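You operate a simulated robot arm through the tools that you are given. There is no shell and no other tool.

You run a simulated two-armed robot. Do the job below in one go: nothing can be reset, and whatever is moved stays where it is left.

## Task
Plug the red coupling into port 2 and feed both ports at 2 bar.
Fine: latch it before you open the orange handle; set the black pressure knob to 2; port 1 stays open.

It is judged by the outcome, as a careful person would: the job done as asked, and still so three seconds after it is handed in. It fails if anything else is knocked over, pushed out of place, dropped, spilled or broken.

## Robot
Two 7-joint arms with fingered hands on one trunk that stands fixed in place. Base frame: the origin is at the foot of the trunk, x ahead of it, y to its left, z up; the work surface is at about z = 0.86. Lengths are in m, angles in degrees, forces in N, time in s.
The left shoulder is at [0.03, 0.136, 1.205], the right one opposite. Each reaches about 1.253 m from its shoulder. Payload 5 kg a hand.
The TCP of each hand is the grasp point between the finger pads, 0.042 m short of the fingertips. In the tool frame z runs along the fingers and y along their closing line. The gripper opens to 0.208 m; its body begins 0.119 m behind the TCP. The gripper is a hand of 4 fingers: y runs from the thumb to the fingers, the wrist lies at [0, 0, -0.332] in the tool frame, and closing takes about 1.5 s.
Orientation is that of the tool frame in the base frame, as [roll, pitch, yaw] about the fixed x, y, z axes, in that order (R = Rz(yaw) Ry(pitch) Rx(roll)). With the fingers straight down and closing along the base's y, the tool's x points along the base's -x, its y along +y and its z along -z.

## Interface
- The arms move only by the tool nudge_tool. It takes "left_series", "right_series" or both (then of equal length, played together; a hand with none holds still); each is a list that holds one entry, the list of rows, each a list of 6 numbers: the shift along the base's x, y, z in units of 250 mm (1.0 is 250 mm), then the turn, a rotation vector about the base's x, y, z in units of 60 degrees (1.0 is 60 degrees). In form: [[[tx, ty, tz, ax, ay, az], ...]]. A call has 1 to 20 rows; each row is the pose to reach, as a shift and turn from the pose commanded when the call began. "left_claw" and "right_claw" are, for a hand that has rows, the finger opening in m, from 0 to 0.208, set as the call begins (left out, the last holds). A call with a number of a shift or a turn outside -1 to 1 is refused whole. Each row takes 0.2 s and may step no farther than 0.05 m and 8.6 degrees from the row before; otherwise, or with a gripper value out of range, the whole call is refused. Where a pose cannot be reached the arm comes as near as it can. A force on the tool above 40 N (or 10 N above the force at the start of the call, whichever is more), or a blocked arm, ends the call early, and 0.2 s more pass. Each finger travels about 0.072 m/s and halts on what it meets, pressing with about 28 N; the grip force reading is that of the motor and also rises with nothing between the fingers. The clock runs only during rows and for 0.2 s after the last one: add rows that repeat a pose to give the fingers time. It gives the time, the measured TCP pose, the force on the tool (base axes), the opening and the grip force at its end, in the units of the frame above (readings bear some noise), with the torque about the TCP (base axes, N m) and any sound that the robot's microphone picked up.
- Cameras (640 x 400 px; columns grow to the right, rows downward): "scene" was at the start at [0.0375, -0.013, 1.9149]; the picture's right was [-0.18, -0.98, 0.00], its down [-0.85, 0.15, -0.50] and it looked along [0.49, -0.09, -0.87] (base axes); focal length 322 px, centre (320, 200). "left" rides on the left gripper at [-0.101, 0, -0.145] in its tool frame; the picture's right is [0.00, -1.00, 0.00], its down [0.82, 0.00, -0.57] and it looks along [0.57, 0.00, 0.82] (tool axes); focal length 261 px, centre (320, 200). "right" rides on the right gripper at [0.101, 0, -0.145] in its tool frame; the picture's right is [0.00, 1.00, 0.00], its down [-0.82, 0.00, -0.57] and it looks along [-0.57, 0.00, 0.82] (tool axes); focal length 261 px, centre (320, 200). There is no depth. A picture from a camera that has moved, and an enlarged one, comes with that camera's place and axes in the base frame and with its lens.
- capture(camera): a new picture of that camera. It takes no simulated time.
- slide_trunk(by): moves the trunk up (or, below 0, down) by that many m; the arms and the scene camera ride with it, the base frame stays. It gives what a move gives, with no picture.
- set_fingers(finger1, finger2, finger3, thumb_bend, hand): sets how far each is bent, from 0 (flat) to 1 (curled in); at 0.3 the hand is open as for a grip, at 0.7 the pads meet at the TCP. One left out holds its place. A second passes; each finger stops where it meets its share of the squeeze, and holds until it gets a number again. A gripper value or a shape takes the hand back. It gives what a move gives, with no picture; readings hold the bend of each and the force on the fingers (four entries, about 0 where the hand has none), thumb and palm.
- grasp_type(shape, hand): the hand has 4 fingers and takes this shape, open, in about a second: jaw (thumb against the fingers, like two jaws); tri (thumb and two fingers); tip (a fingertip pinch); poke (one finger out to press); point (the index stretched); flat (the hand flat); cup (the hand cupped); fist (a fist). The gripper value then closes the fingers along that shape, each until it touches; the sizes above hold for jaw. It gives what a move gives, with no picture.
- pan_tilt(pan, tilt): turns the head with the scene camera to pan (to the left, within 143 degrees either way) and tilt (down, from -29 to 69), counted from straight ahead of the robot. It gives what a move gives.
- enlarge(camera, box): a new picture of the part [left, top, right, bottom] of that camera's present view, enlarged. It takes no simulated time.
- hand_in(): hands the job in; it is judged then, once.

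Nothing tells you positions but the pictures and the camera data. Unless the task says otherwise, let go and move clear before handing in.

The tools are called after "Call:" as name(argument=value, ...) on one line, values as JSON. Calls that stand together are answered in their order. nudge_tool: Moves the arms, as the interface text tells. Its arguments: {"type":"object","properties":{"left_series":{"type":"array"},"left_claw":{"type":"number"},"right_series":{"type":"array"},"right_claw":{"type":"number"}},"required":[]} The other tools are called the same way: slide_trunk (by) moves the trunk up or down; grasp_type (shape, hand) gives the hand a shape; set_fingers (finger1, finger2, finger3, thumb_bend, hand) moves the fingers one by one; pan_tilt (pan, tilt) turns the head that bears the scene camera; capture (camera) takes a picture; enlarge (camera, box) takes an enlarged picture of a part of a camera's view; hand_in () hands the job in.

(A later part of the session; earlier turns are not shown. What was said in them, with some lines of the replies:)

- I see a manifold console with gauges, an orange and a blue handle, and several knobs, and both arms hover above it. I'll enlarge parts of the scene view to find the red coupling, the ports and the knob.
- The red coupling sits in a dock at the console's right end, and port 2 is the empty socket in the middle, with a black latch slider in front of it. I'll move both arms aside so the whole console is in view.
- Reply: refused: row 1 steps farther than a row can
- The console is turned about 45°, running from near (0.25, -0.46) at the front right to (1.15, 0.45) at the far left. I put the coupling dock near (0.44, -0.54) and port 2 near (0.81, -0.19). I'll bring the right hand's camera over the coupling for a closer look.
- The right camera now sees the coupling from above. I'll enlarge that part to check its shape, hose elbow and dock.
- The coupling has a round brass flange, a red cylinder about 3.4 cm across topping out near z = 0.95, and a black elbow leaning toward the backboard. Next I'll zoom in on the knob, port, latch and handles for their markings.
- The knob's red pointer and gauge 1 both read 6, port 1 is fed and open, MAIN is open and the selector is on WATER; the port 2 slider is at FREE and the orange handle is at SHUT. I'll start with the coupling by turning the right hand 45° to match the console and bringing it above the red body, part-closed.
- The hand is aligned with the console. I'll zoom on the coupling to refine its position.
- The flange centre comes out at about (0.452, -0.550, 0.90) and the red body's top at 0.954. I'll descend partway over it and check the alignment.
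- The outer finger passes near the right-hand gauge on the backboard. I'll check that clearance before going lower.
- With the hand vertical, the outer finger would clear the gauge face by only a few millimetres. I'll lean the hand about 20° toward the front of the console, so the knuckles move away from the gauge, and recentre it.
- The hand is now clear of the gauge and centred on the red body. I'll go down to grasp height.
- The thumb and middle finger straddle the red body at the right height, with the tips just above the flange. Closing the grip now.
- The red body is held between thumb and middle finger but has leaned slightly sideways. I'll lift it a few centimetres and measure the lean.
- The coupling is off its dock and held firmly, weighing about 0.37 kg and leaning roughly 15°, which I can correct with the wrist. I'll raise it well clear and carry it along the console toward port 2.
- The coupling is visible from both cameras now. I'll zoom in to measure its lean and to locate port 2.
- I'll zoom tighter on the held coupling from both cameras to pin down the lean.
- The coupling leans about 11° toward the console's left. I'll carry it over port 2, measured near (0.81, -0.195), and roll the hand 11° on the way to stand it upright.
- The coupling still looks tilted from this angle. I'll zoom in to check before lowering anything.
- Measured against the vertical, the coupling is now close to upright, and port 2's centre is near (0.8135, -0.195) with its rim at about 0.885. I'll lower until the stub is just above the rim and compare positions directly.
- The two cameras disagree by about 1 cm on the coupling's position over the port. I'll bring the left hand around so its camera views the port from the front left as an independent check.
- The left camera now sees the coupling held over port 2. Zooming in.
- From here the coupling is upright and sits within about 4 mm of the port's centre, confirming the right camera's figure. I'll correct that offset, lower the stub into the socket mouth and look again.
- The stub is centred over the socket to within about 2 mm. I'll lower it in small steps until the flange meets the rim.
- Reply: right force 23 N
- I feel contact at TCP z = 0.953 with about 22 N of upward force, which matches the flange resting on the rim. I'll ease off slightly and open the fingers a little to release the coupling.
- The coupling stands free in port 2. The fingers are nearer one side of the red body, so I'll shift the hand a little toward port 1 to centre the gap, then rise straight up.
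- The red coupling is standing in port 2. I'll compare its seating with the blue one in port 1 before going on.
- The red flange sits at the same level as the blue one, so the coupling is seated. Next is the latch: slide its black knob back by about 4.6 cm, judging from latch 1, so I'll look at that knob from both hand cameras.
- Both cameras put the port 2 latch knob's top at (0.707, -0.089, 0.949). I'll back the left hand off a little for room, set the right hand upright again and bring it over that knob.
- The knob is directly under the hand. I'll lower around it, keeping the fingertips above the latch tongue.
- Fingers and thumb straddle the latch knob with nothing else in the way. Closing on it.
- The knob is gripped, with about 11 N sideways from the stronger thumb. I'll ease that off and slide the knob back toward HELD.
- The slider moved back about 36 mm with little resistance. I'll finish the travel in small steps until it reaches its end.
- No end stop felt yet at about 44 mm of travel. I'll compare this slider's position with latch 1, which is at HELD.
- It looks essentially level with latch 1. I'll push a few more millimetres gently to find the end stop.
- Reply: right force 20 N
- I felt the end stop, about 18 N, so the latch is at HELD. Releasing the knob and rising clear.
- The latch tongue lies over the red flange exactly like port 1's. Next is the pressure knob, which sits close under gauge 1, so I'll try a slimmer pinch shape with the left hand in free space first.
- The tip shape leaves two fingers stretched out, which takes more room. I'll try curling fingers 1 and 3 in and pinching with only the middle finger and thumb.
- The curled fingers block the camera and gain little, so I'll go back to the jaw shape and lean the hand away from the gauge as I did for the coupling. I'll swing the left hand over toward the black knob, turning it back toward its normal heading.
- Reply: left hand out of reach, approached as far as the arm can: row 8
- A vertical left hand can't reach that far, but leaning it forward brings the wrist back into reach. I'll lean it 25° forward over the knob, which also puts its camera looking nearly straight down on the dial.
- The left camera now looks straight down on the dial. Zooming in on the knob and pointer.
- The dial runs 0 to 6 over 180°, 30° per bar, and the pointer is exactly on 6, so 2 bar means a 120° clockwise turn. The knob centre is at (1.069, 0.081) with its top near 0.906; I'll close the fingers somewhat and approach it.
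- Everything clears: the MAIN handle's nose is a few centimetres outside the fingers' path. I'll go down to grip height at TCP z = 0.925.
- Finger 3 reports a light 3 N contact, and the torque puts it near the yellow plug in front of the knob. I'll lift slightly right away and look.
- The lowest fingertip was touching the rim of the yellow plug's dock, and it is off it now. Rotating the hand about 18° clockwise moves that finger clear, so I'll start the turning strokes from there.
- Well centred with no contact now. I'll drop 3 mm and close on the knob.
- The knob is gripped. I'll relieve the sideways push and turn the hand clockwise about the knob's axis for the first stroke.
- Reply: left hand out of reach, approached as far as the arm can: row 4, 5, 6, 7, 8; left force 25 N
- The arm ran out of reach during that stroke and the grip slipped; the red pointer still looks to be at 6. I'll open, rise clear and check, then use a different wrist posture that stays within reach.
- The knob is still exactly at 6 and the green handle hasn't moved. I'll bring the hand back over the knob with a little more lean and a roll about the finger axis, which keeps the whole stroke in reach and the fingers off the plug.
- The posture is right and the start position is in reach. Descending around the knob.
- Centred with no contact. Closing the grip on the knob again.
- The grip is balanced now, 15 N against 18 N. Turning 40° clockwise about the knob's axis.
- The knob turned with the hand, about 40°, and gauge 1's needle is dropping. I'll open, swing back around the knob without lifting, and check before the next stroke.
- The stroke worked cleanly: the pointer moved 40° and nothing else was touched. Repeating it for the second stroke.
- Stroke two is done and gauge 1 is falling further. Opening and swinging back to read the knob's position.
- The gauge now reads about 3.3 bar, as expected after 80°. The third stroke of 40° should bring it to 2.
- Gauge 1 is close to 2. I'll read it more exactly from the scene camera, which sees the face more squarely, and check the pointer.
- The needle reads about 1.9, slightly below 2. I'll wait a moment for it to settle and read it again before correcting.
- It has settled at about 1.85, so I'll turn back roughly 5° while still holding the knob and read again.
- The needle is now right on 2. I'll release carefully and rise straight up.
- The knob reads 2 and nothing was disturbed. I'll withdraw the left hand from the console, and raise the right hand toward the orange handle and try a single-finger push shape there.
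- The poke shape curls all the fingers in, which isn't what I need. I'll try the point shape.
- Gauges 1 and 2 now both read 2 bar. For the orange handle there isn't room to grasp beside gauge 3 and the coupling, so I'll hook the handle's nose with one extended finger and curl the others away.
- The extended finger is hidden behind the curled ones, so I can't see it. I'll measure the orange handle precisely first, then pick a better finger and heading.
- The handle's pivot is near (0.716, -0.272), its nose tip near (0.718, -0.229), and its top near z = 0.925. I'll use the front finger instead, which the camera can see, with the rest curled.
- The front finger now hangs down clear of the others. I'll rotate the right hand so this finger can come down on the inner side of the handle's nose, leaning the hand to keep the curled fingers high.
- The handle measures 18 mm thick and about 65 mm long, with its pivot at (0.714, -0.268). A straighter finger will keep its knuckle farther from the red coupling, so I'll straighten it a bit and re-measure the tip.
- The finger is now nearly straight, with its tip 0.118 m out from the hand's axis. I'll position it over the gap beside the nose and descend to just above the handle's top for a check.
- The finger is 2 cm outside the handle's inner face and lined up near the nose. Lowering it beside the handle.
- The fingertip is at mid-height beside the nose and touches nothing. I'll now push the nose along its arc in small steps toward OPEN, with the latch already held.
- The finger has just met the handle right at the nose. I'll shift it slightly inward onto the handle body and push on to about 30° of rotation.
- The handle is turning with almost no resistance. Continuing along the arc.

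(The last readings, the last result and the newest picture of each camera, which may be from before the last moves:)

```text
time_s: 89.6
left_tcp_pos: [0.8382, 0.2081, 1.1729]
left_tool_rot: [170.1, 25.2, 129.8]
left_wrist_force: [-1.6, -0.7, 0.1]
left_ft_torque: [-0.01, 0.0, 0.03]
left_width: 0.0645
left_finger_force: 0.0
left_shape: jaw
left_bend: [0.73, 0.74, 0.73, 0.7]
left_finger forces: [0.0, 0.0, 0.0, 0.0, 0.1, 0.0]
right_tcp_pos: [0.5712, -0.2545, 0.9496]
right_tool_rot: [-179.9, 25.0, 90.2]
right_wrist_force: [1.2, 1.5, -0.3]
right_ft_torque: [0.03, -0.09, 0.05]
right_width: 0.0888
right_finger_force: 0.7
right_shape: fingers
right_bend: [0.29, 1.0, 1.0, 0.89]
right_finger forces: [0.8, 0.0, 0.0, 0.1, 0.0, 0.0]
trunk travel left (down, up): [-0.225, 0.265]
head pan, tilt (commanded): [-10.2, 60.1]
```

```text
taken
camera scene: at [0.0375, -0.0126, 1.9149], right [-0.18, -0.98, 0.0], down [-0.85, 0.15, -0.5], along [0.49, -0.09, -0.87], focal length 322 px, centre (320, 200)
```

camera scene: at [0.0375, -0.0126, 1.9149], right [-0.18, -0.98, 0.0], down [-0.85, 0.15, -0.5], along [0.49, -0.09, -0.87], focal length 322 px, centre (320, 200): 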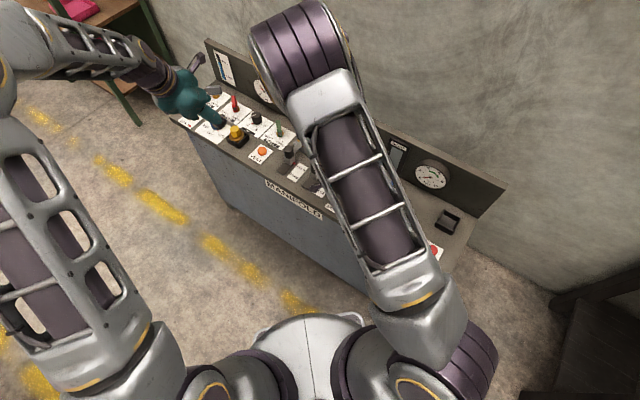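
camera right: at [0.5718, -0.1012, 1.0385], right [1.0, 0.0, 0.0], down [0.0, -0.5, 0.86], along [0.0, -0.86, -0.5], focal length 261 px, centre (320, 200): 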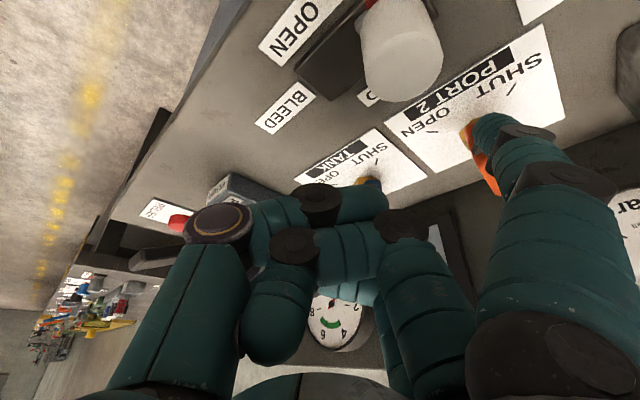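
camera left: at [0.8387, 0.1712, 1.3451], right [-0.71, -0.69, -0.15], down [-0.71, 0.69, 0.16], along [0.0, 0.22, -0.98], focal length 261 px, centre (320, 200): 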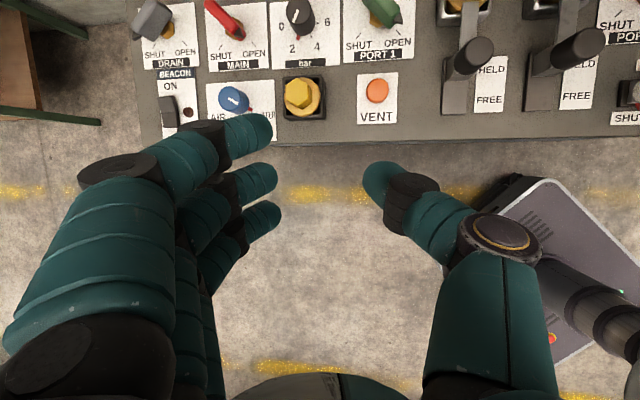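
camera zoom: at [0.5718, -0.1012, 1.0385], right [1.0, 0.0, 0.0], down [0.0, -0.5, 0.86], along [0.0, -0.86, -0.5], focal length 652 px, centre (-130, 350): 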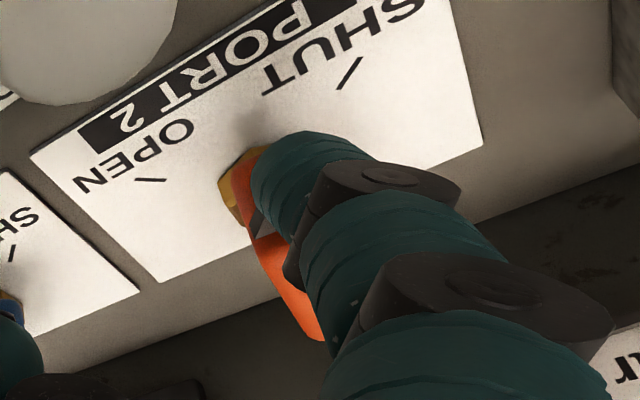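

The handle is at roughly 130° and the finger is pushing near the very tip of the nose. I'll back off a little, move the finger closer to the pivot for a surer hold, and continue the push.

Call:
nudge_tool(right_series=[[[0.036, 0.032, 0, 0, 0, 0], [0.075, 0.03, 0, 0, 0, 0], [0.082, 0.01, 0, 0, 0, 0], [0.068, -0.004, 0, 0, 0, 0], [0.053, -0.017, 0, 0, 0, 0], [0.036, -0.019, 0, 0, 0, 0], [0.025, -0.021, 0, 0, 0, 0], [0.014, -0.024, 0, 0, 0, 0]]])

Call:
enlarge(camera="right", box=[440, 60, 560, 220])

```text
time_s: 91.4
left_tcp_pos: [0.8378, 0.2098, 1.1721]
left_tool_rot: [170.1, 25.2, 129.9]
left_wrist_force: [0.5, 0.9, -0.2]
left_ft_torque: [0.0, 0.02, 0.01]
left_width: 0.0645
left_finger_force: 0.0
left_shape: jaw
left_bend: [0.73, 0.74, 0.73, 0.7]
left_finger forces: [0.1, 0.1, 0.0, 0.0, 0.1, 0.1]
right_tcp_pos: [0.5745, -0.2591, 0.9512]
right_tool_rot: [179.9, 25.0, 90.2]
right_wrist_force: [0.4, 1.1, -0.2]
right_ft_torque: [0.04, -0.06, 0.1]
right_width: 0.0886
right_finger_force: 0.4
right_shape: fingers
right_bend: [0.29, 1.0, 1.0, 0.89]
right_finger forces: [0.7, 0.0, 0.1, 0.1, 0.0, 0.0]
trunk travel left (down, up): [-0.225, 0.265]
head pan, tilt (commanded): [-10.2, 60.1]
```

```text
2.50 times, centred on (500, 140) of right
camera zoom: at [0.5745, -0.1066, 1.0392], right [1.0, 0.0, 0.0], down [0.0, -0.5, 0.86], along [0.0, -0.86, -0.5], focal length 652 px, centre (-130, 350)
```

zoom: 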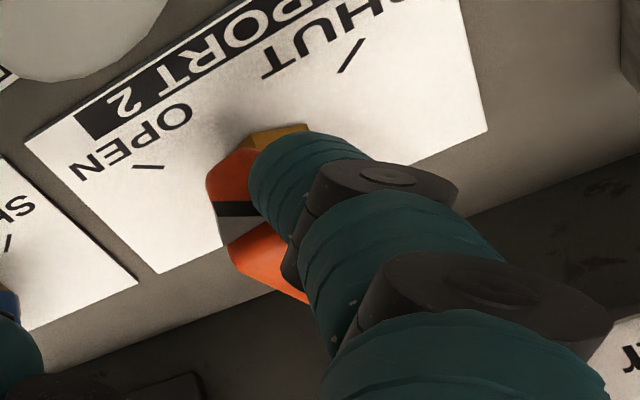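

That worked: the nose now points well toward OPEN. Continuing to the end.

Call:
nudge_tool(right_series=[[[-0.01, -0.005, 0, 0, 0, 0], [-0.02, -0.01, 0, 0, 0, 0], [-0.029, -0.016, 0, 0, 0, 0], [-0.037, -0.022, 0, 0, 0, 0], [-0.045, -0.03, 0, 0, 0, 0], [-0.052, -0.038, 0, 0, 0, 0], [-0.052, -0.038, 0, 0, 0, 0]]])

Call:
enlarge(camera="right", box=[440, 60, 560, 220])

```text
time_s: 93.0
left_tcp_pos: [0.838, 0.2095, 1.173]
left_tool_rot: [170.0, 25.3, 129.9]
left_wrist_force: [-0.5, -0.3, -0.1]
left_ft_torque: [0.01, -0.02, 0.01]
left_width: 0.0648
left_finger_force: 0.0
left_shape: jaw
left_bend: [0.73, 0.74, 0.73, 0.7]
left_finger forces: [0.1, 0.1, 0.0, 0.0, 0.1, 0.1]
right_tcp_pos: [0.561, -0.2696, 0.9517]
right_tool_rot: [-180.0, 25.0, 90.2]
right_wrist_force: [0.5, 1.3, 0.3]
right_ft_torque: [0.02, -0.07, 0.08]
right_width: 0.088
right_finger_force: 0.4
right_shape: fingers
right_bend: [0.3, 1.0, 1.0, 0.89]
right_finger forces: [0.7, 0.1, 0.0, 0.1, 0.0, 0.0]
trunk travel left (down, up): [-0.225, 0.265]
head pan, tilt (commanded): [-10.2, 60.1]
```

```text
2.50 times, centred on (500, 140) of right
camera zoom: at [0.5615, -0.1167, 1.0383], right [1.0, 0.0, 0.0], down [0.0, -0.5, 0.87], along [0.0, -0.87, -0.5], focal length 652 px, centre (-130, 350)
```

zoom: 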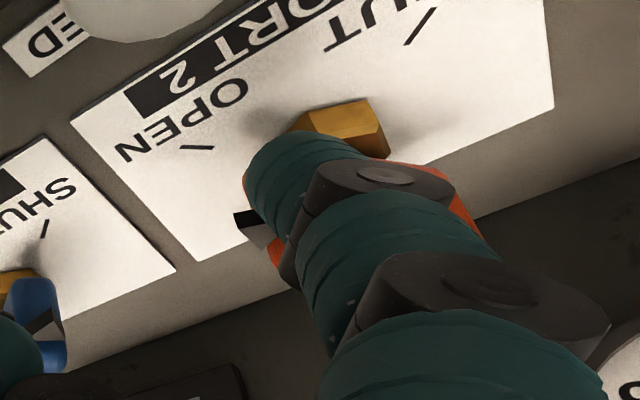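

Call:
nudge_tool(right_series=[[[-0.004, -0.005, 0, 0, 0, 0], [-0.008, -0.011, 0, 0, 0, 0], [-0.012, -0.018, 0, 0, 0, 0], [-0.012, -0.018, 0, 0, 0, 0]]])

Call:
enlarge(camera="right", box=[440, 60, 560, 220])

Call:
capture(camera="right")

```text
time_s: 94.0
left_tcp_pos: [0.838, 0.2091, 1.1719]
left_tool_rot: [170.2, 25.2, 129.8]
left_wrist_force: [-0.4, 0.1, -0.2]
left_ft_torque: [0.01, 0.0, -0.01]
left_width: 0.0645
left_finger_force: 0.1
left_shape: jaw
left_bend: [0.73, 0.74, 0.73, 0.7]
left_finger forces: [0.1, 0.1, 0.0, 0.1, 0.1, 0.0]
right_tcp_pos: [0.5568, -0.2748, 0.9518]
right_tool_rot: [180.0, 24.9, 90.1]
right_wrist_force: [0.6, 1.9, 0.1]
right_ft_torque: [0.07, 0.0, 0.15]
right_width: 0.0882
right_finger_force: 0.4
right_shape: fingers
right_bend: [0.3, 1.0, 1.0, 0.89]
right_finger forces: [1.0, 0.1, 0.0, 0.0, 0.1, 0.1]
trunk travel left (down, up): [-0.225, 0.265]
head pan, tilt (commanded): [-10.2, 60.1]
```

```text
2.50 times, centred on (500, 140) of right
camera zoom: at [0.5584, -0.1209, 1.0388], right [1.0, 0.0, 0.0], down [0.0, -0.5, 0.86], along [0.0, -0.86, -0.5], focal length 652 px, centre (-130, 350)
```

zoom: 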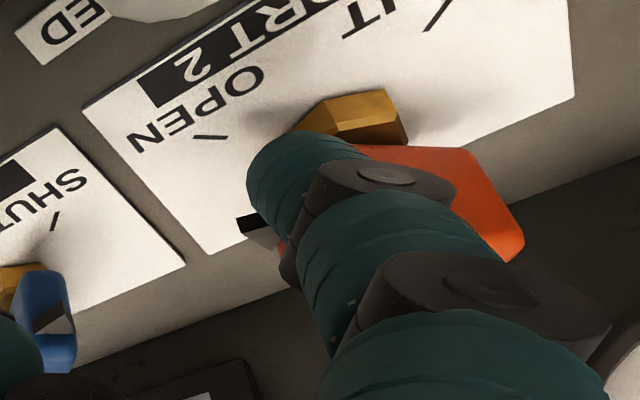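

```text
taken
camera right: at [0.5584, -0.1209, 1.0388], right [1.0, 0.0, 0.0], down [0.0, -0.5, 0.86], along [0.0, -0.86, -0.5], focal length 261 px, centre (320, 200)
```

right: 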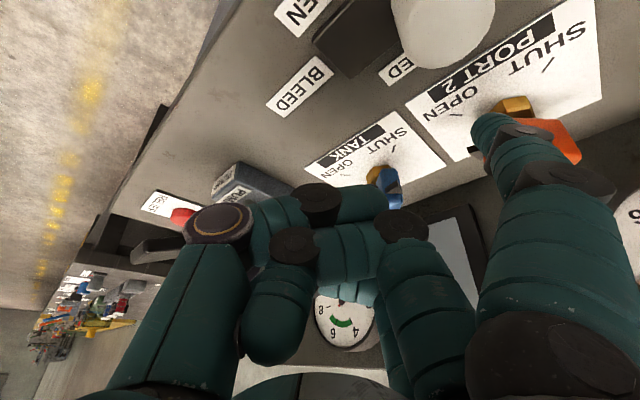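

The handle now lies along the OPEN direction. I'll back the finger off the handle, lift clear and inspect.

Call:
nudge_tool(right_series=[[[0, 0.03, 0, 0, 0, 0], [0, 0.06, 0.02, 0, 0, 0], [0, 0.06, 0.1, 0, 0, 0], [0, 0.06, 0.22, 0, 0, 0], [0, 0.06, 0.36, 0, 0, 0], [0, 0.06, 0.5, 0, 0, 0], [0, 0.06, 0.64, 0, 0, 0]]])

Call:
capture(camera="right")

Call:
enlarge(camera="right", box=[340, 0, 520, 110])

```text
time_s: 95.6
left_tcp_pos: [0.8376, 0.2077, 1.1734]
left_tool_rot: [170.1, 25.4, 129.6]
left_wrist_force: [-0.3, -0.4, 0.9]
left_ft_torque: [0.05, -0.07, 0.0]
left_width: 0.0646
left_finger_force: 0.1
left_shape: jaw
left_bend: [0.73, 0.74, 0.73, 0.7]
left_finger forces: [0.0, 0.0, 0.0, 0.1, 0.0, 0.1]
right_tcp_pos: [0.5559, -0.2622, 1.1136]
right_tool_rot: [-179.9, 25.0, 90.2]
right_wrist_force: [-1.0, -0.3, 1.2]
right_ft_torque: [0.07, -0.1, 0.06]
right_width: 0.0879
right_finger_force: 0.1
right_shape: fingers
right_bend: [0.3, 1.0, 1.0, 0.89]
right_finger forces: [0.0, 0.0, 0.1, 0.0, 0.0, 0.0]
trunk travel left (down, up): [-0.225, 0.265]
head pan, tilt (commanded): [-10.2, 60.1]
```

```text
taken
camera right: at [0.5565, -0.1094, 1.2006], right [1.0, 0.0, 0.0], down [0.0, -0.5, 0.86], along [0.0, -0.86, -0.5], focal length 261 px, centre (320, 200)
```

right: 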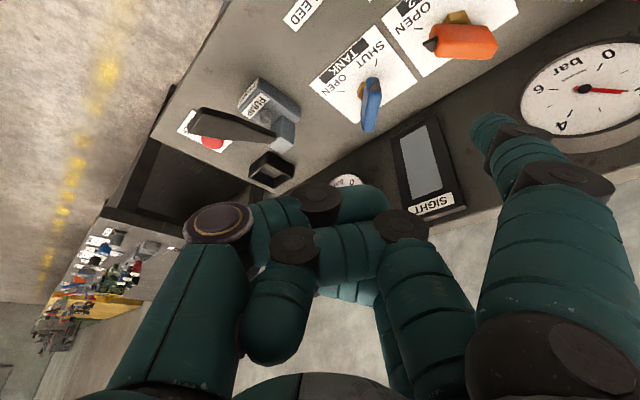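

```text
3.56 times, centred on (430, 55) of right
camera zoom: at [0.5565, -0.1094, 1.2006], right [1.0, 0.0, 0.0], down [0.0, -0.5, 0.86], along [0.0, -0.86, -0.5], focal length 927 px, centre (-71, 716)
```

zoom: 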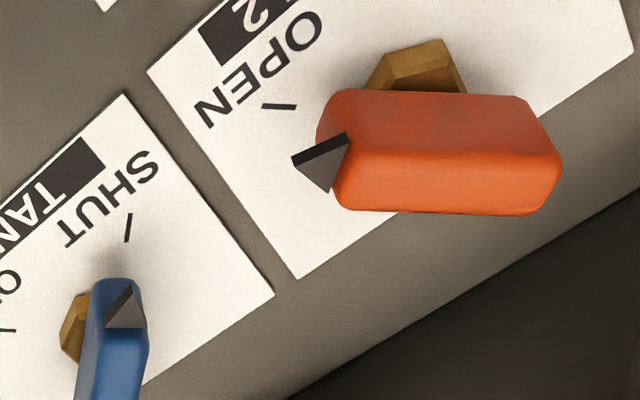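

The orange handle now points along its OPEN mark and the port 2 gauge has moved. I'll swing the right arm aside to see the whole console.

Call:
nudge_tool(right_series=[[[-0.05, -0.08, 0.12, 0, 0, 0], [-0.12, -0.22, 0.2, 0, 0, 0], [-0.18, -0.38, 0.26, 0, 0, 0], [-0.24, -0.55, 0.3, 0, 0, 0], [-0.28, -0.73, 0.3, 0, 0, 0], [-0.32, -0.9, 0.3, 0, 0, 0], [-0.32, -0.9, 0.3, 0, 0, 0]]])

Call:
capture(camera="scene")

Call:
enlarge(camera="scene", box=[240, 60, 368, 140])

Call:
enlarge(camera="scene", box=[310, 110, 406, 190])

```text
time_s: 97.2
left_tcp_pos: [0.8378, 0.2107, 1.1716]
left_tool_rot: [170.2, 25.1, 129.7]
left_wrist_force: [0.7, 0.8, 0.3]
left_ft_torque: [-0.11, -0.02, -0.05]
left_width: 0.0646
left_finger_force: 0.1
left_shape: jaw
left_bend: [0.73, 0.74, 0.73, 0.7]
left_finger forces: [0.1, 0.0, 0.1, 0.0, 0.1, 0.1]
right_tcp_pos: [0.4811, -0.484, 1.1854]
right_tool_rot: [-180.0, 25.0, 90.3]
right_wrist_force: [0.4, 0.8, 0.4]
right_ft_torque: [-0.08, 0.03, -0.03]
right_width: 0.0879
right_finger_force: 0.2
right_shape: fingers
right_bend: [0.3, 1.0, 1.0, 0.89]
right_finger forces: [0.0, 0.0, 0.1, 0.0, 0.1, 0.1]
trunk travel left (down, up): [-0.225, 0.265]
head pan, tilt (commanded): [-10.2, 60.1]
```

```text
taken
camera scene: at [0.0381, -0.0108, 1.9149], right [-0.18, -0.98, 0.0], down [-0.85, 0.15, -0.5], along [0.49, -0.09, -0.87], focal length 322 px, centre (320, 200)
```

scene: 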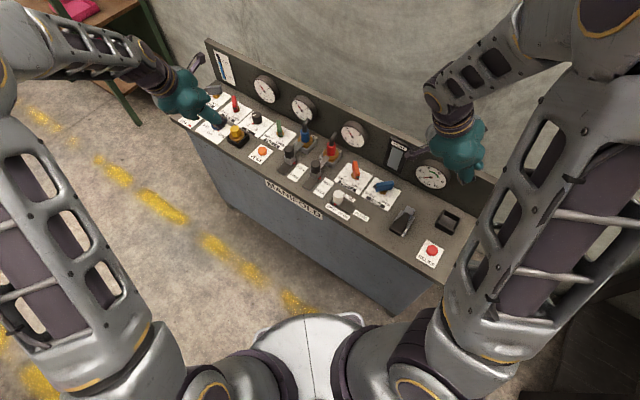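

```text
5.00 times, centred on (304, 100) of scene
camera zoom: at [0.0381, -0.0108, 1.9149], right [-0.18, -0.98, 0.0], down [-0.85, 0.15, -0.5], along [0.49, -0.09, -0.87], focal length 1609 px, centre (400, 700)
```

zoom: 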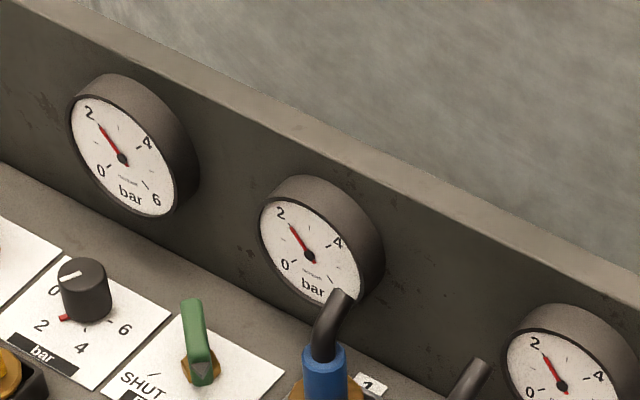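

```text
5.00 times, centred on (358, 150) of scene
camera zoom: at [0.0381, -0.0108, 1.9149], right [-0.18, -0.98, 0.0], down [-0.85, 0.15, -0.5], along [0.49, -0.09, -0.87], focal length 1609 px, centre (130, 450)
```

zoom: 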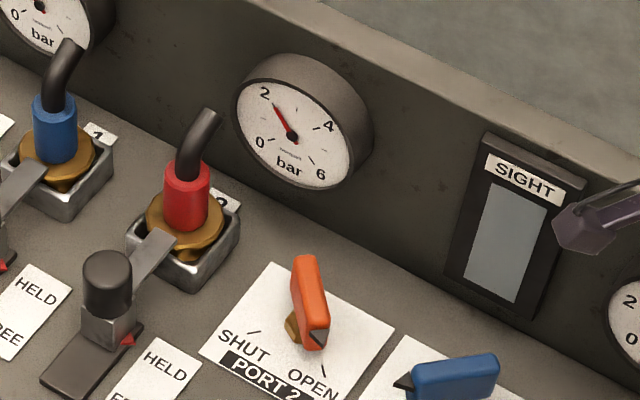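

All three gauges read about 2 bar with port 2 held and open. I'll verify the details closely: gauges, knob pointer, both handles, latch and surroundings.

Call:
enlarge(camera="scene", box=[338, 118, 370, 148])

Call:
enlarge(camera="scene", box=[240, 106, 272, 132])

Call:
enlarge(camera="scene", box=[340, 158, 380, 190])

Call:
enlarge(camera="scene", box=[262, 110, 302, 150])

Call:
enlarge(camera="scene", box=[290, 130, 350, 180])

Call:
enlarge(camera="scene", box=[180, 70, 280, 160])

Call:
enlarge(camera="scene", box=[320, 170, 480, 280])

Call:
enlarge(camera="scene", box=[252, 76, 276, 98])

```text
13.33 times, centred on (354, 133) of scene
camera zoom: at [0.0381, -0.0108, 1.9149], right [-0.18, -0.98, 0.0], down [-0.85, 0.15, -0.5], along [0.49, -0.09, -0.87], focal length 4290 px, centre (-133, 1093)
```

zoom: 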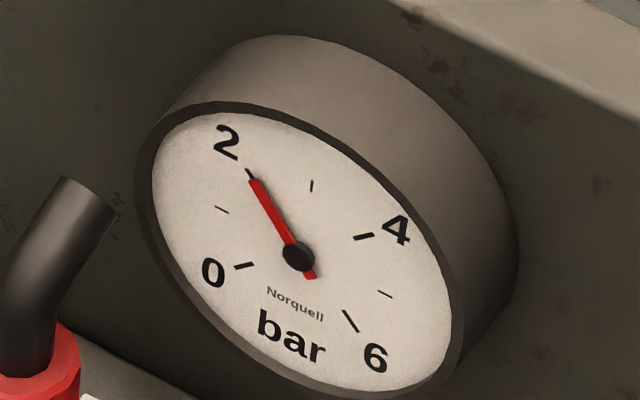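

```text
15.38 times, centred on (256, 119) of scene
camera zoom: at [0.0381, -0.0108, 1.9149], right [-0.18, -0.98, 0.0], down [-0.85, 0.15, -0.5], along [0.49, -0.09, -0.87], focal length 4951 px, centre (1305, 1446)
```

zoom: 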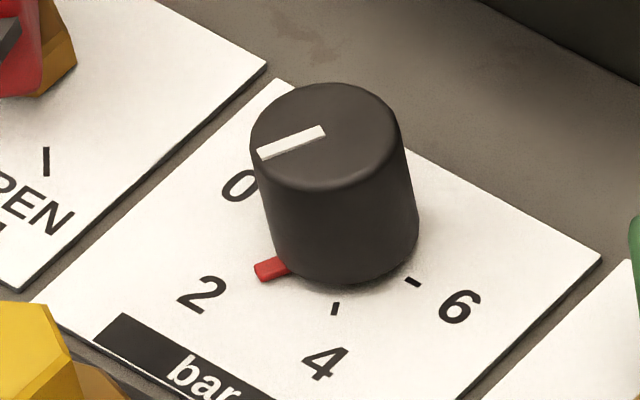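

```text
12.50 times, centred on (360, 174) of scene
camera zoom: at [0.0381, -0.0108, 1.9149], right [-0.18, -0.98, 0.0], down [-0.85, 0.15, -0.5], along [0.49, -0.09, -0.87], focal length 4022 px, centre (-180, 525)
```

zoom: 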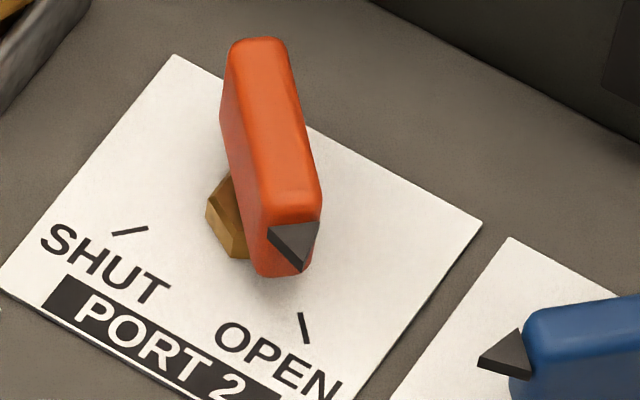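

```text
10.00 times, centred on (282, 130) of scene
camera zoom: at [0.0381, -0.0108, 1.9149], right [-0.18, -0.98, 0.0], down [-0.85, 0.15, -0.5], along [0.49, -0.09, -0.87], focal length 3218 px, centre (700, 900)
```

zoom: 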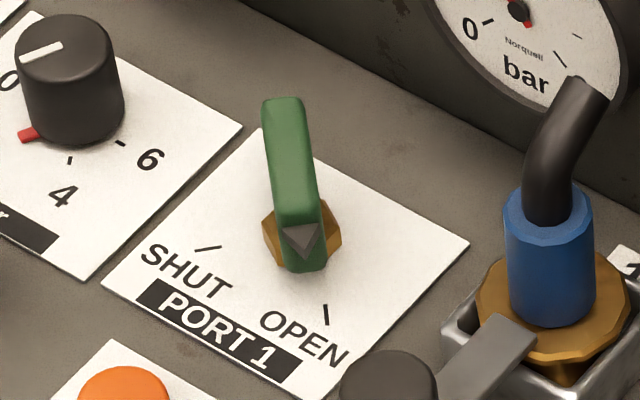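

```text
8.00 times, centred on (320, 155) of scene
camera zoom: at [0.0381, -0.0108, 1.9149], right [-0.18, -0.98, 0.0], down [-0.85, 0.15, -0.5], along [0.49, -0.09, -0.87], focal length 2574 px, centre (320, 560)
```

zoom: 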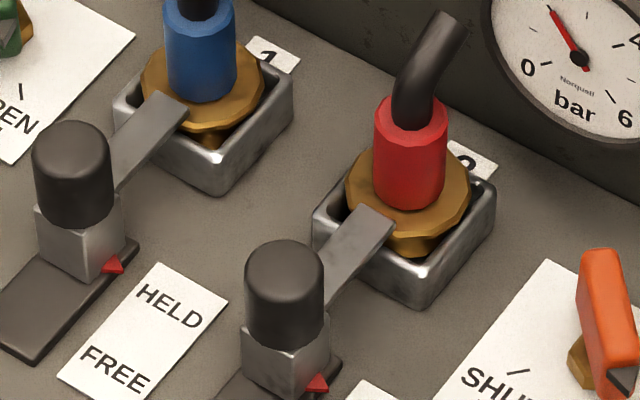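

```text
4.44 times, centred on (230, 115) of scene
camera zoom: at [0.0381, -0.0108, 1.9149], right [-0.18, -0.98, 0.0], down [-0.85, 0.15, -0.5], along [0.49, -0.09, -0.87], focal length 1430 px, centre (720, 578)
```

zoom: 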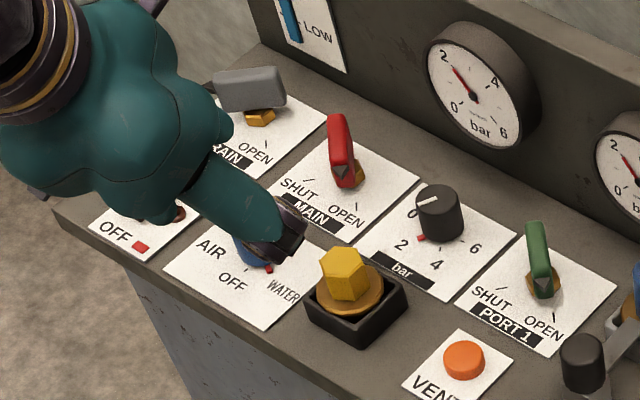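

```text
3.64 times, centred on (400, 225) of scene
camera zoom: at [0.0381, -0.0108, 1.9149], right [-0.18, -0.98, 0.0], down [-0.85, 0.15, -0.5], along [0.49, -0.09, -0.87], focal length 1170 px, centre (29, 109)
```

zoom: 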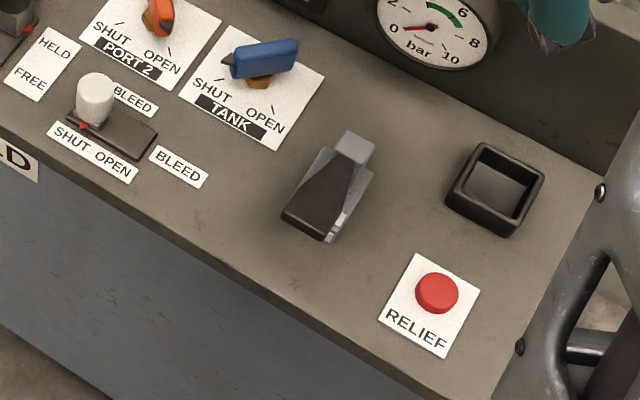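

```text
16.00 times, centred on (264, 87) of scene
camera zoom: at [0.0381, -0.0108, 1.9149], right [-0.18, -0.98, 0.0], down [-0.85, 0.15, -0.5], along [0.49, -0.09, -0.87], focal length 5149 px, centre (1216, 2008)
```

zoom: 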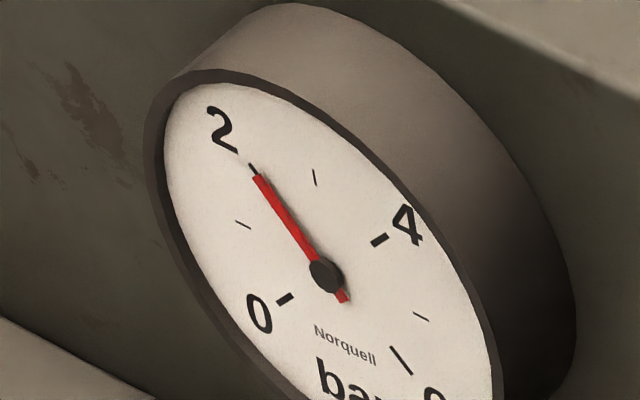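

Everything reads right: all gauges at 2, the pointer on 2, port 1 open and the latch held. The orange handle looks about 4° short of its OPEN mark compared with the green one, so I'll go back along the same safe path and nudge it fully home.

Call:
nudge_tool(right_series=[[[0.04, 0.17, 0, 0, 0, 0], [0.08, 0.35, 0, 0, 0, 0], [0.14, 0.52, -0.04, 0, 0, 0], [0.2, 0.68, -0.1, 0, 0, 0], [0.27, 0.82, -0.18, 0, 0, 0], [0.32, 0.9, -0.3, 0, 0, 0], [0.32, 0.9, -0.3, 0, 0, 0]]])

Call:
enlarge(camera="right", box=[340, 0, 520, 150])

```text
time_s: 98.8
left_tcp_pos: [0.8373, 0.2072, 1.1736]
left_tool_rot: [170.1, 25.3, 129.6]
left_wrist_force: [-1.1, -0.6, 0.4]
left_ft_torque: [0.06, -0.1, 0.05]
left_width: 0.0645
left_finger_force: 0.1
left_shape: jaw
left_bend: [0.73, 0.74, 0.73, 0.7]
left_finger forces: [0.0, 0.1, 0.0, 0.0, 0.1, 0.0]
right_tcp_pos: [0.5596, -0.2597, 1.1061]
right_tool_rot: [179.8, 24.8, 90.1]
right_wrist_force: [-1.7, -0.7, 0.9]
right_ft_torque: [0.07, -0.04, 0.02]
right_width: 0.0878
right_finger_force: 0.0
right_shape: fingers
right_bend: [0.3, 1.0, 1.0, 0.89]
right_finger forces: [0.0, 0.0, 0.0, 0.1, 0.0, 0.0]
trunk travel left (down, up): [-0.225, 0.265]
head pan, tilt (commanded): [-10.2, 60.1]
```

```text
2.67 times, centred on (430, 75) of right
camera zoom: at [0.5597, -0.1068, 1.1942], right [1.0, 0.0, 0.0], down [0.0, -0.5, 0.86], along [0.0, -0.86, -0.5], focal length 695 px, centre (27, 533)
```

zoom: 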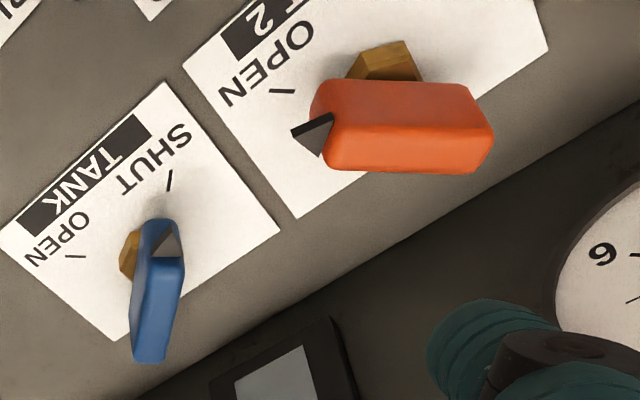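

Call:
nudge_tool(right_series=[[[0, 0, -0.14, 0, 0, 0], [0, 0, -0.28, 0, 0, 0], [0, 0, -0.42, 0, 0, 0], [0, 0, -0.54, 0, 0, 0], [0, 0, -0.62, 0, 0, 0], [0, 0, -0.64, 0, 0, 0], [0, -0.025, -0.64, 0, 0, 0], [0, -0.045, -0.64, 0, 0, 0], [0, -0.06, -0.64, 0, 0, 0]]])

Call:
enlarge(camera="right", box=[440, 60, 560, 220])

```text
time_s: 100.8
left_tcp_pos: [0.8378, 0.2098, 1.1719]
left_tool_rot: [170.1, 25.2, 129.8]
left_wrist_force: [-0.6, -1.3, -0.6]
left_ft_torque: [-0.01, 0.0, -0.01]
left_width: 0.0646
left_finger_force: 0.0
left_shape: jaw
left_bend: [0.73, 0.74, 0.73, 0.7]
left_finger forces: [0.0, 0.1, 0.0, 0.0, 0.1, 0.1]
right_tcp_pos: [0.5592, -0.2735, 0.951]
right_tool_rot: [180.0, 24.9, 90.2]
right_wrist_force: [-0.8, 0.5, -1.0]
right_ft_torque: [0.07, 0.03, 0.12]
right_width: 0.0877
right_finger_force: 0.5
right_shape: fingers
right_bend: [0.3, 1.0, 1.0, 0.89]
right_finger forces: [1.0, 0.1, 0.0, 0.0, 0.1, 0.0]
trunk travel left (down, up): [-0.225, 0.265]
head pan, tilt (commanded): [-10.2, 60.1]
```

```text
2.50 times, centred on (500, 140) of right
camera zoom: at [0.5588, -0.1215, 1.0386], right [1.0, 0.0, 0.0], down [0.0, -0.5, 0.86], along [0.0, -0.86, -0.5], focal length 652 px, centre (-130, 350)
```

zoom: 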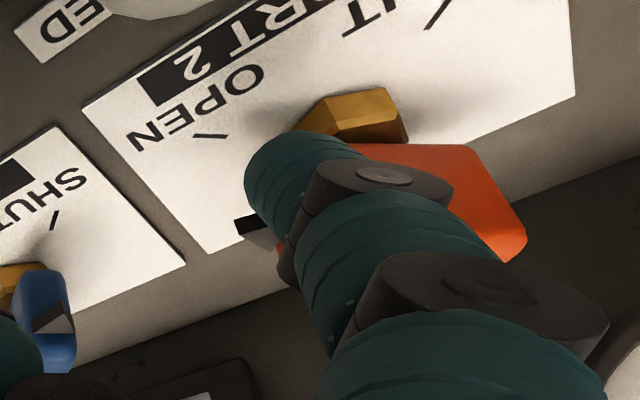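

Contact resumed at the same spot. Pushing in 1 mm steps to find the stop.

Call:
nudge_tool(right_series=[[[0, -0.004, 0, 0, 0, 0], [0, -0.008, 0, 0, 0, 0], [0, -0.008, 0, 0, 0, 0]]])

Call:
nudge_tool(right_series=[[[0, -0.004, 0, 0, 0, 0], [0, -0.006, 0, 0, 0, 0], [0, -0.006, 0, 0, 0, 0]]])

Call:
enlarge(camera="right", box=[440, 60, 560, 220])

```text
time_s: 101.6
left_tcp_pos: [0.839, 0.2085, 1.1713]
left_tool_rot: [170.1, 25.2, 129.7]
left_wrist_force: [0.5, -0.4, 0.5]
left_ft_torque: [0.03, -0.01, 0.01]
left_width: 0.0646
left_finger_force: 0.1
left_shape: jaw
left_bend: [0.73, 0.74, 0.73, 0.7]
left_finger forces: [0.0, 0.0, 0.0, 0.0, 0.0, 0.0]
right_tcp_pos: [0.5588, -0.2749, 0.9503]
right_tool_rot: [-179.9, 24.9, 90.3]
right_wrist_force: [-0.3, 3.8, -0.3]
right_ft_torque: [0.2, 0.15, 0.54]
right_width: 0.0877
right_finger_force: 2.0
right_shape: fingers
right_bend: [0.3, 1.0, 1.0, 0.89]
right_finger forces: [4.3, 0.0, 0.1, 0.1, 0.0, 0.1]
trunk travel left (down, up): [-0.225, 0.265]
head pan, tilt (commanded): [-10.2, 60.1]
```

```text
time_s: 102.4
left_tcp_pos: [0.839, 0.2098, 1.1721]
left_tool_rot: [170.1, 25.2, 129.9]
left_wrist_force: [0.1, -0.4, -0.8]
left_ft_torque: [0.01, 0.03, -0.03]
left_width: 0.0643
left_finger_force: 0.0
left_shape: jaw
left_bend: [0.73, 0.74, 0.73, 0.7]
left_finger forces: [0.1, 0.0, 0.0, 0.1, 0.0, 0.1]
right_tcp_pos: [0.558, -0.2763, 0.9505]
right_tool_rot: [179.9, 25.0, 90.3]
right_wrist_force: [-3.0, 14.0, 1.3]
right_ft_torque: [0.62, 0.02, 1.79]
right_width: 0.0876
right_finger_force: 7.5
right_shape: fingers
right_bend: [0.3, 1.0, 1.0, 0.89]
right_finger forces: [13.7, 0.0, 0.0, 0.0, 0.1, 0.1]
trunk travel left (down, up): [-0.225, 0.265]
head pan, tilt (commanded): [-10.2, 60.1]
```

```text
2.50 times, centred on (500, 140) of right
camera zoom: at [0.5588, -0.1226, 1.0389], right [1.0, 0.0, 0.0], down [0.0, -0.5, 0.86], along [0.0, -0.86, -0.5], focal length 652 px, centre (-130, 350)
```

zoom: 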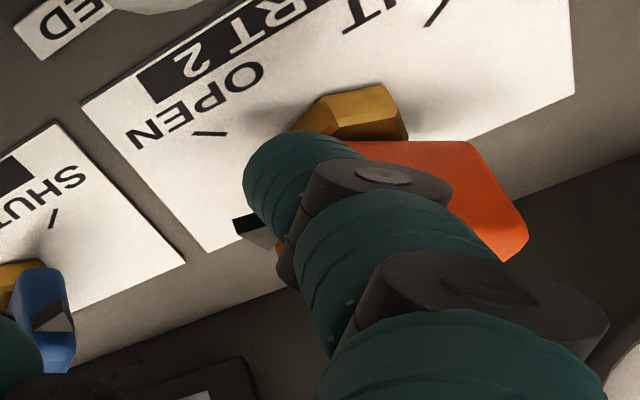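

The force rose to 14 N, so the handle is at its OPEN stop. Backing off, lifting and clearing away.

Call:
nudge_tool(right_series=[[[0, 0.03, 0, 0, 0, 0], [0, 0.07, 0.02, 0, 0, 0], [0, 0.07, 0.1, 0, 0, 0], [0, 0.07, 0.22, 0, 0, 0], [0, 0.07, 0.36, 0, 0, 0], [0, 0.07, 0.5, 0, 0, 0], [0, 0.07, 0.64, 0, 0, 0], [-0.05, -0.02, 0.74, 0, 0, 0], [-0.12, -0.15, 0.84, 0, 0, 0], [-0.18, -0.31, 0.9, 0, 0, 0], [-0.24, -0.48, 0.94, 0, 0, 0], [-0.28, -0.66, 0.94, 0, 0, 0], [-0.32, -0.83, 0.94, 0, 0, 0]]])

Call:
capture(camera="scene")

Call:
enlarge(camera="scene", box=[340, 158, 380, 190])

Call:
enlarge(camera="scene", box=[290, 110, 380, 180])

```text
time_s: 105.2
left_tcp_pos: [0.8382, 0.2071, 1.1747]
left_tool_rot: [170.1, 25.2, 129.6]
left_wrist_force: [-0.2, -0.9, 0.4]
left_ft_torque: [0.16, 0.01, 0.11]
left_width: 0.0648
left_finger_force: 0.1
left_shape: jaw
left_bend: [0.73, 0.74, 0.73, 0.7]
left_finger forces: [0.1, 0.0, 0.0, 0.0, 0.0, 0.0]
right_tcp_pos: [0.4815, -0.4856, 1.1858]
right_tool_rot: [-180.0, 24.9, 90.2]
right_wrist_force: [-0.1, -1.1, -0.3]
right_ft_torque: [0.11, -0.01, -0.01]
right_width: 0.0879
right_finger_force: 0.0
right_shape: fingers
right_bend: [0.3, 1.0, 1.0, 0.89]
right_finger forces: [0.0, 0.1, 0.0, 0.0, 0.0, 0.0]
trunk travel left (down, up): [-0.225, 0.265]
head pan, tilt (commanded): [-10.2, 60.1]
```

```text
taken
camera scene: at [0.0368, -0.0148, 1.9149], right [-0.18, -0.98, 0.0], down [-0.85, 0.15, -0.5], along [0.49, -0.09, -0.87], focal length 322 px, centre (320, 200)
```

scene: 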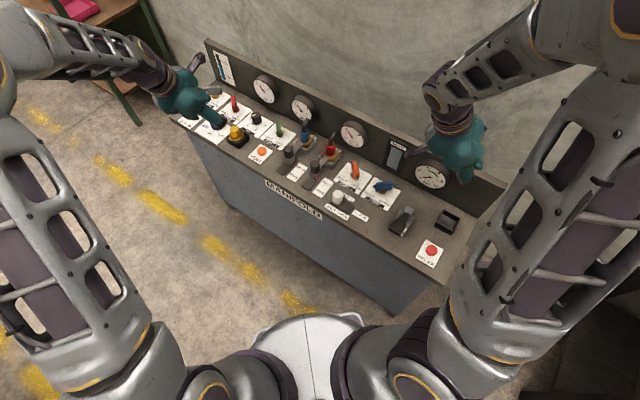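

```text
12.50 times, centred on (360, 174) of scene
camera zoom: at [0.0368, -0.0148, 1.9149], right [-0.18, -0.98, 0.0], down [-0.85, 0.15, -0.5], along [0.49, -0.09, -0.87], focal length 4022 px, centre (-180, 525)
```

zoom: 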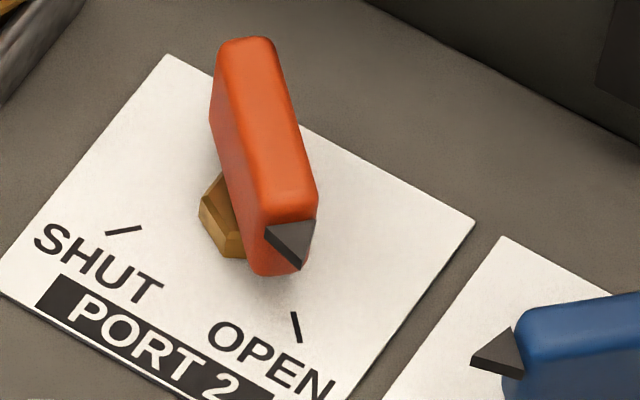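

```text
5.71 times, centred on (335, 145) of scene
camera zoom: at [0.0368, -0.0148, 1.9149], right [-0.18, -0.98, 0.0], down [-0.85, 0.15, -0.5], along [0.49, -0.09, -0.87], focal length 1839 px, centre (234, 514)
```

zoom: 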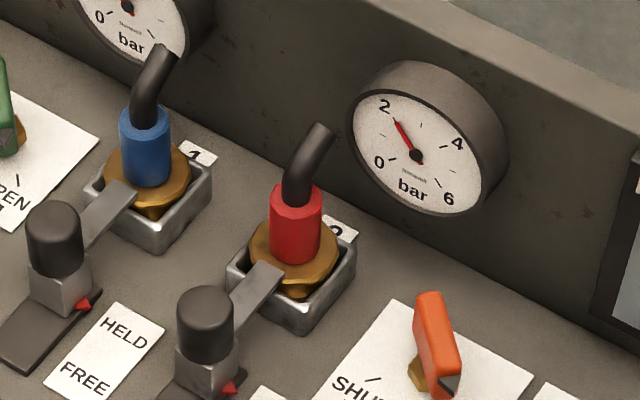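

The orange handle is fully open and gauge 3 is at 2. I'll move both arms well clear of the console and do a last check of everything.

Call:
nudge_tool(left_series=[[[-0.08, 0.14, 0.06, 0, 0, 0], [-0.18, 0.28, 0.1, 0, 0, 0], [-0.28, 0.44, 0.1, 0, 0, 0], [-0.38, 0.6, 0.1, 0, 0, 0], [-0.46, 0.76, 0.1, 0, 0, 0], [-0.5, 0.86, 0.1, 0, 0, 0]]], right_series=[[[-0.04, -0.12, 0.04, 0, 0, 0], [-0.08, -0.26, 0.06, 0, 0, 0], [-0.12, -0.42, 0.06, 0, 0, 0], [-0.16, -0.58, 0.06, 0, 0, 0], [-0.18, -0.7, 0.06, 0, 0, 0], [-0.2, -0.76, 0.06, 0, 0, 0]]])

Call:
capture(camera="scene")

Call:
enlarge(camera="scene", box=[170, 60, 298, 150])

Call:
enlarge(camera="scene", box=[240, 80, 400, 200])

Call:
enlarge(camera="scene", box=[320, 140, 500, 270])

```text
time_s: 106.6
left_tcp_pos: [0.7099, 0.4246, 1.1996]
left_tool_rot: [170.1, 25.4, 129.6]
left_wrist_force: [0.4, -0.5, -0.2]
left_ft_torque: [0.08, 0.02, 0.05]
left_width: 0.0646
left_finger_force: 0.0
left_shape: jaw
left_bend: [0.73, 0.74, 0.73, 0.7]
left_finger forces: [0.0, 0.1, 0.1, 0.0, 0.0, 0.0]
right_tcp_pos: [0.4252, -0.6763, 1.202]
right_tool_rot: [180.0, 25.0, 90.3]
right_wrist_force: [0.2, 0.1, 0.0]
right_ft_torque: [-0.03, -0.06, 0.03]
right_width: 0.0879
right_finger_force: 0.0
right_shape: fingers
right_bend: [0.3, 1.0, 1.0, 0.89]
right_finger forces: [0.1, 0.1, 0.0, 0.0, 0.1, 0.0]
trunk travel left (down, up): [-0.225, 0.265]
head pan, tilt (commanded): [-10.2, 60.1]
```

```text
taken
camera scene: at [0.0365, -0.0129, 1.9149], right [-0.18, -0.98, 0.0], down [-0.85, 0.15, -0.5], along [0.49, -0.09, -0.87], focal length 322 px, centre (320, 200)
```

scene: 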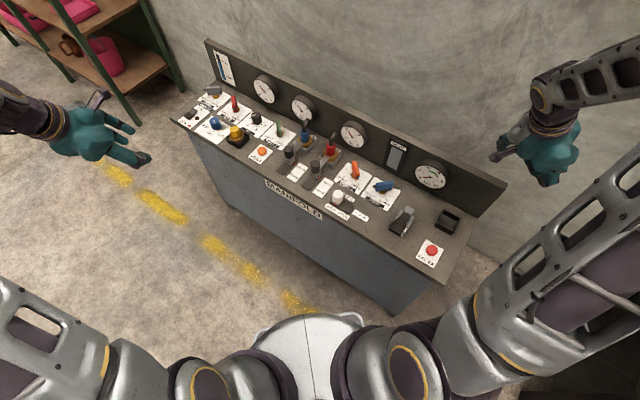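

```text
4.44 times, centred on (234, 105) of scene
camera zoom: at [0.0365, -0.0129, 1.9149], right [-0.18, -0.98, 0.0], down [-0.85, 0.15, -0.5], along [0.49, -0.09, -0.87], focal length 1430 px, centre (702, 622)
```

zoom: 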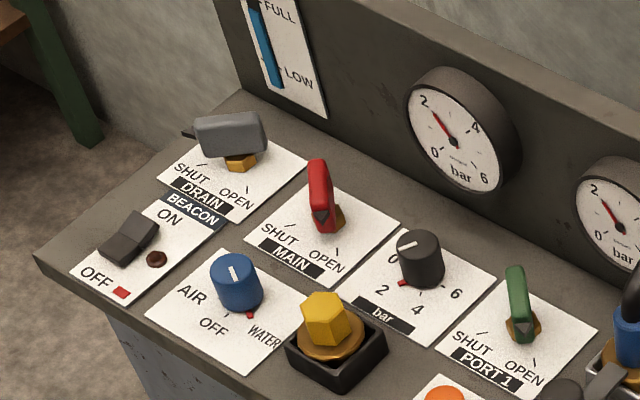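

```text
3.33 times, centred on (320, 140) of scene
camera zoom: at [0.0365, -0.0129, 1.9149], right [-0.18, -0.98, 0.0], down [-0.85, 0.15, -0.5], along [0.49, -0.09, -0.87], focal length 1073 px, centre (320, 400)
```

zoom: 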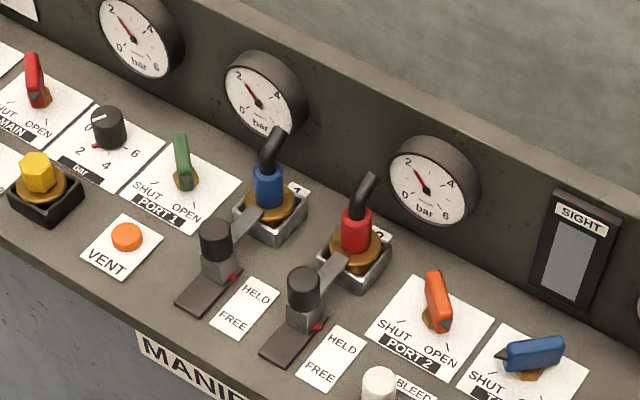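

```text
3.08 times, centred on (410, 205) of scene
camera zoom: at [0.0365, -0.0129, 1.9149], right [-0.18, -0.98, 0.0], down [-0.85, 0.15, -0.5], along [0.49, -0.09, -0.87], focal length 990 px, centre (43, 185)
```

zoom: 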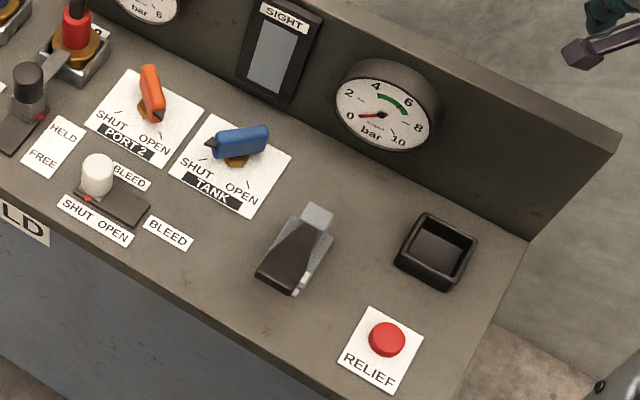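

The red coupling is seated in port 2 with its latch at HELD. The pressure knob points to 2, the orange handle is fully at OPEN, port 1 is still open, and all three line gauges read 2 bar. Nothing else looks out of place and both arms are clear, so I'm handing in.

Call:
hand_in()

```text
The job is handed in.
```

The red coupling is plugged into port 2 and latched, and both ports are being fed at 2 bar. I've handed the job in, but no verdict came back with it.

- **Coupling:** it sits at the same level as the blue one in port 1. I slid its latch to HELD, right up to the stop, before touching the orange handle.
- **Pressure:** the black knob points to 2, and the regulator, port 1 and port 2 gauges all read 2 bar.
- **Handles:** the orange handle is fully open against its stop. The green port 1 handle stayed open.
- **Contact on the way:** my left hand lightly touched the dock of the yellow plug, at about 3 N, while I was reaching for the knob. The plug looks unmoved in the last pictures.

Nothing else looks out of place, and both hands are empty and clear of the console.
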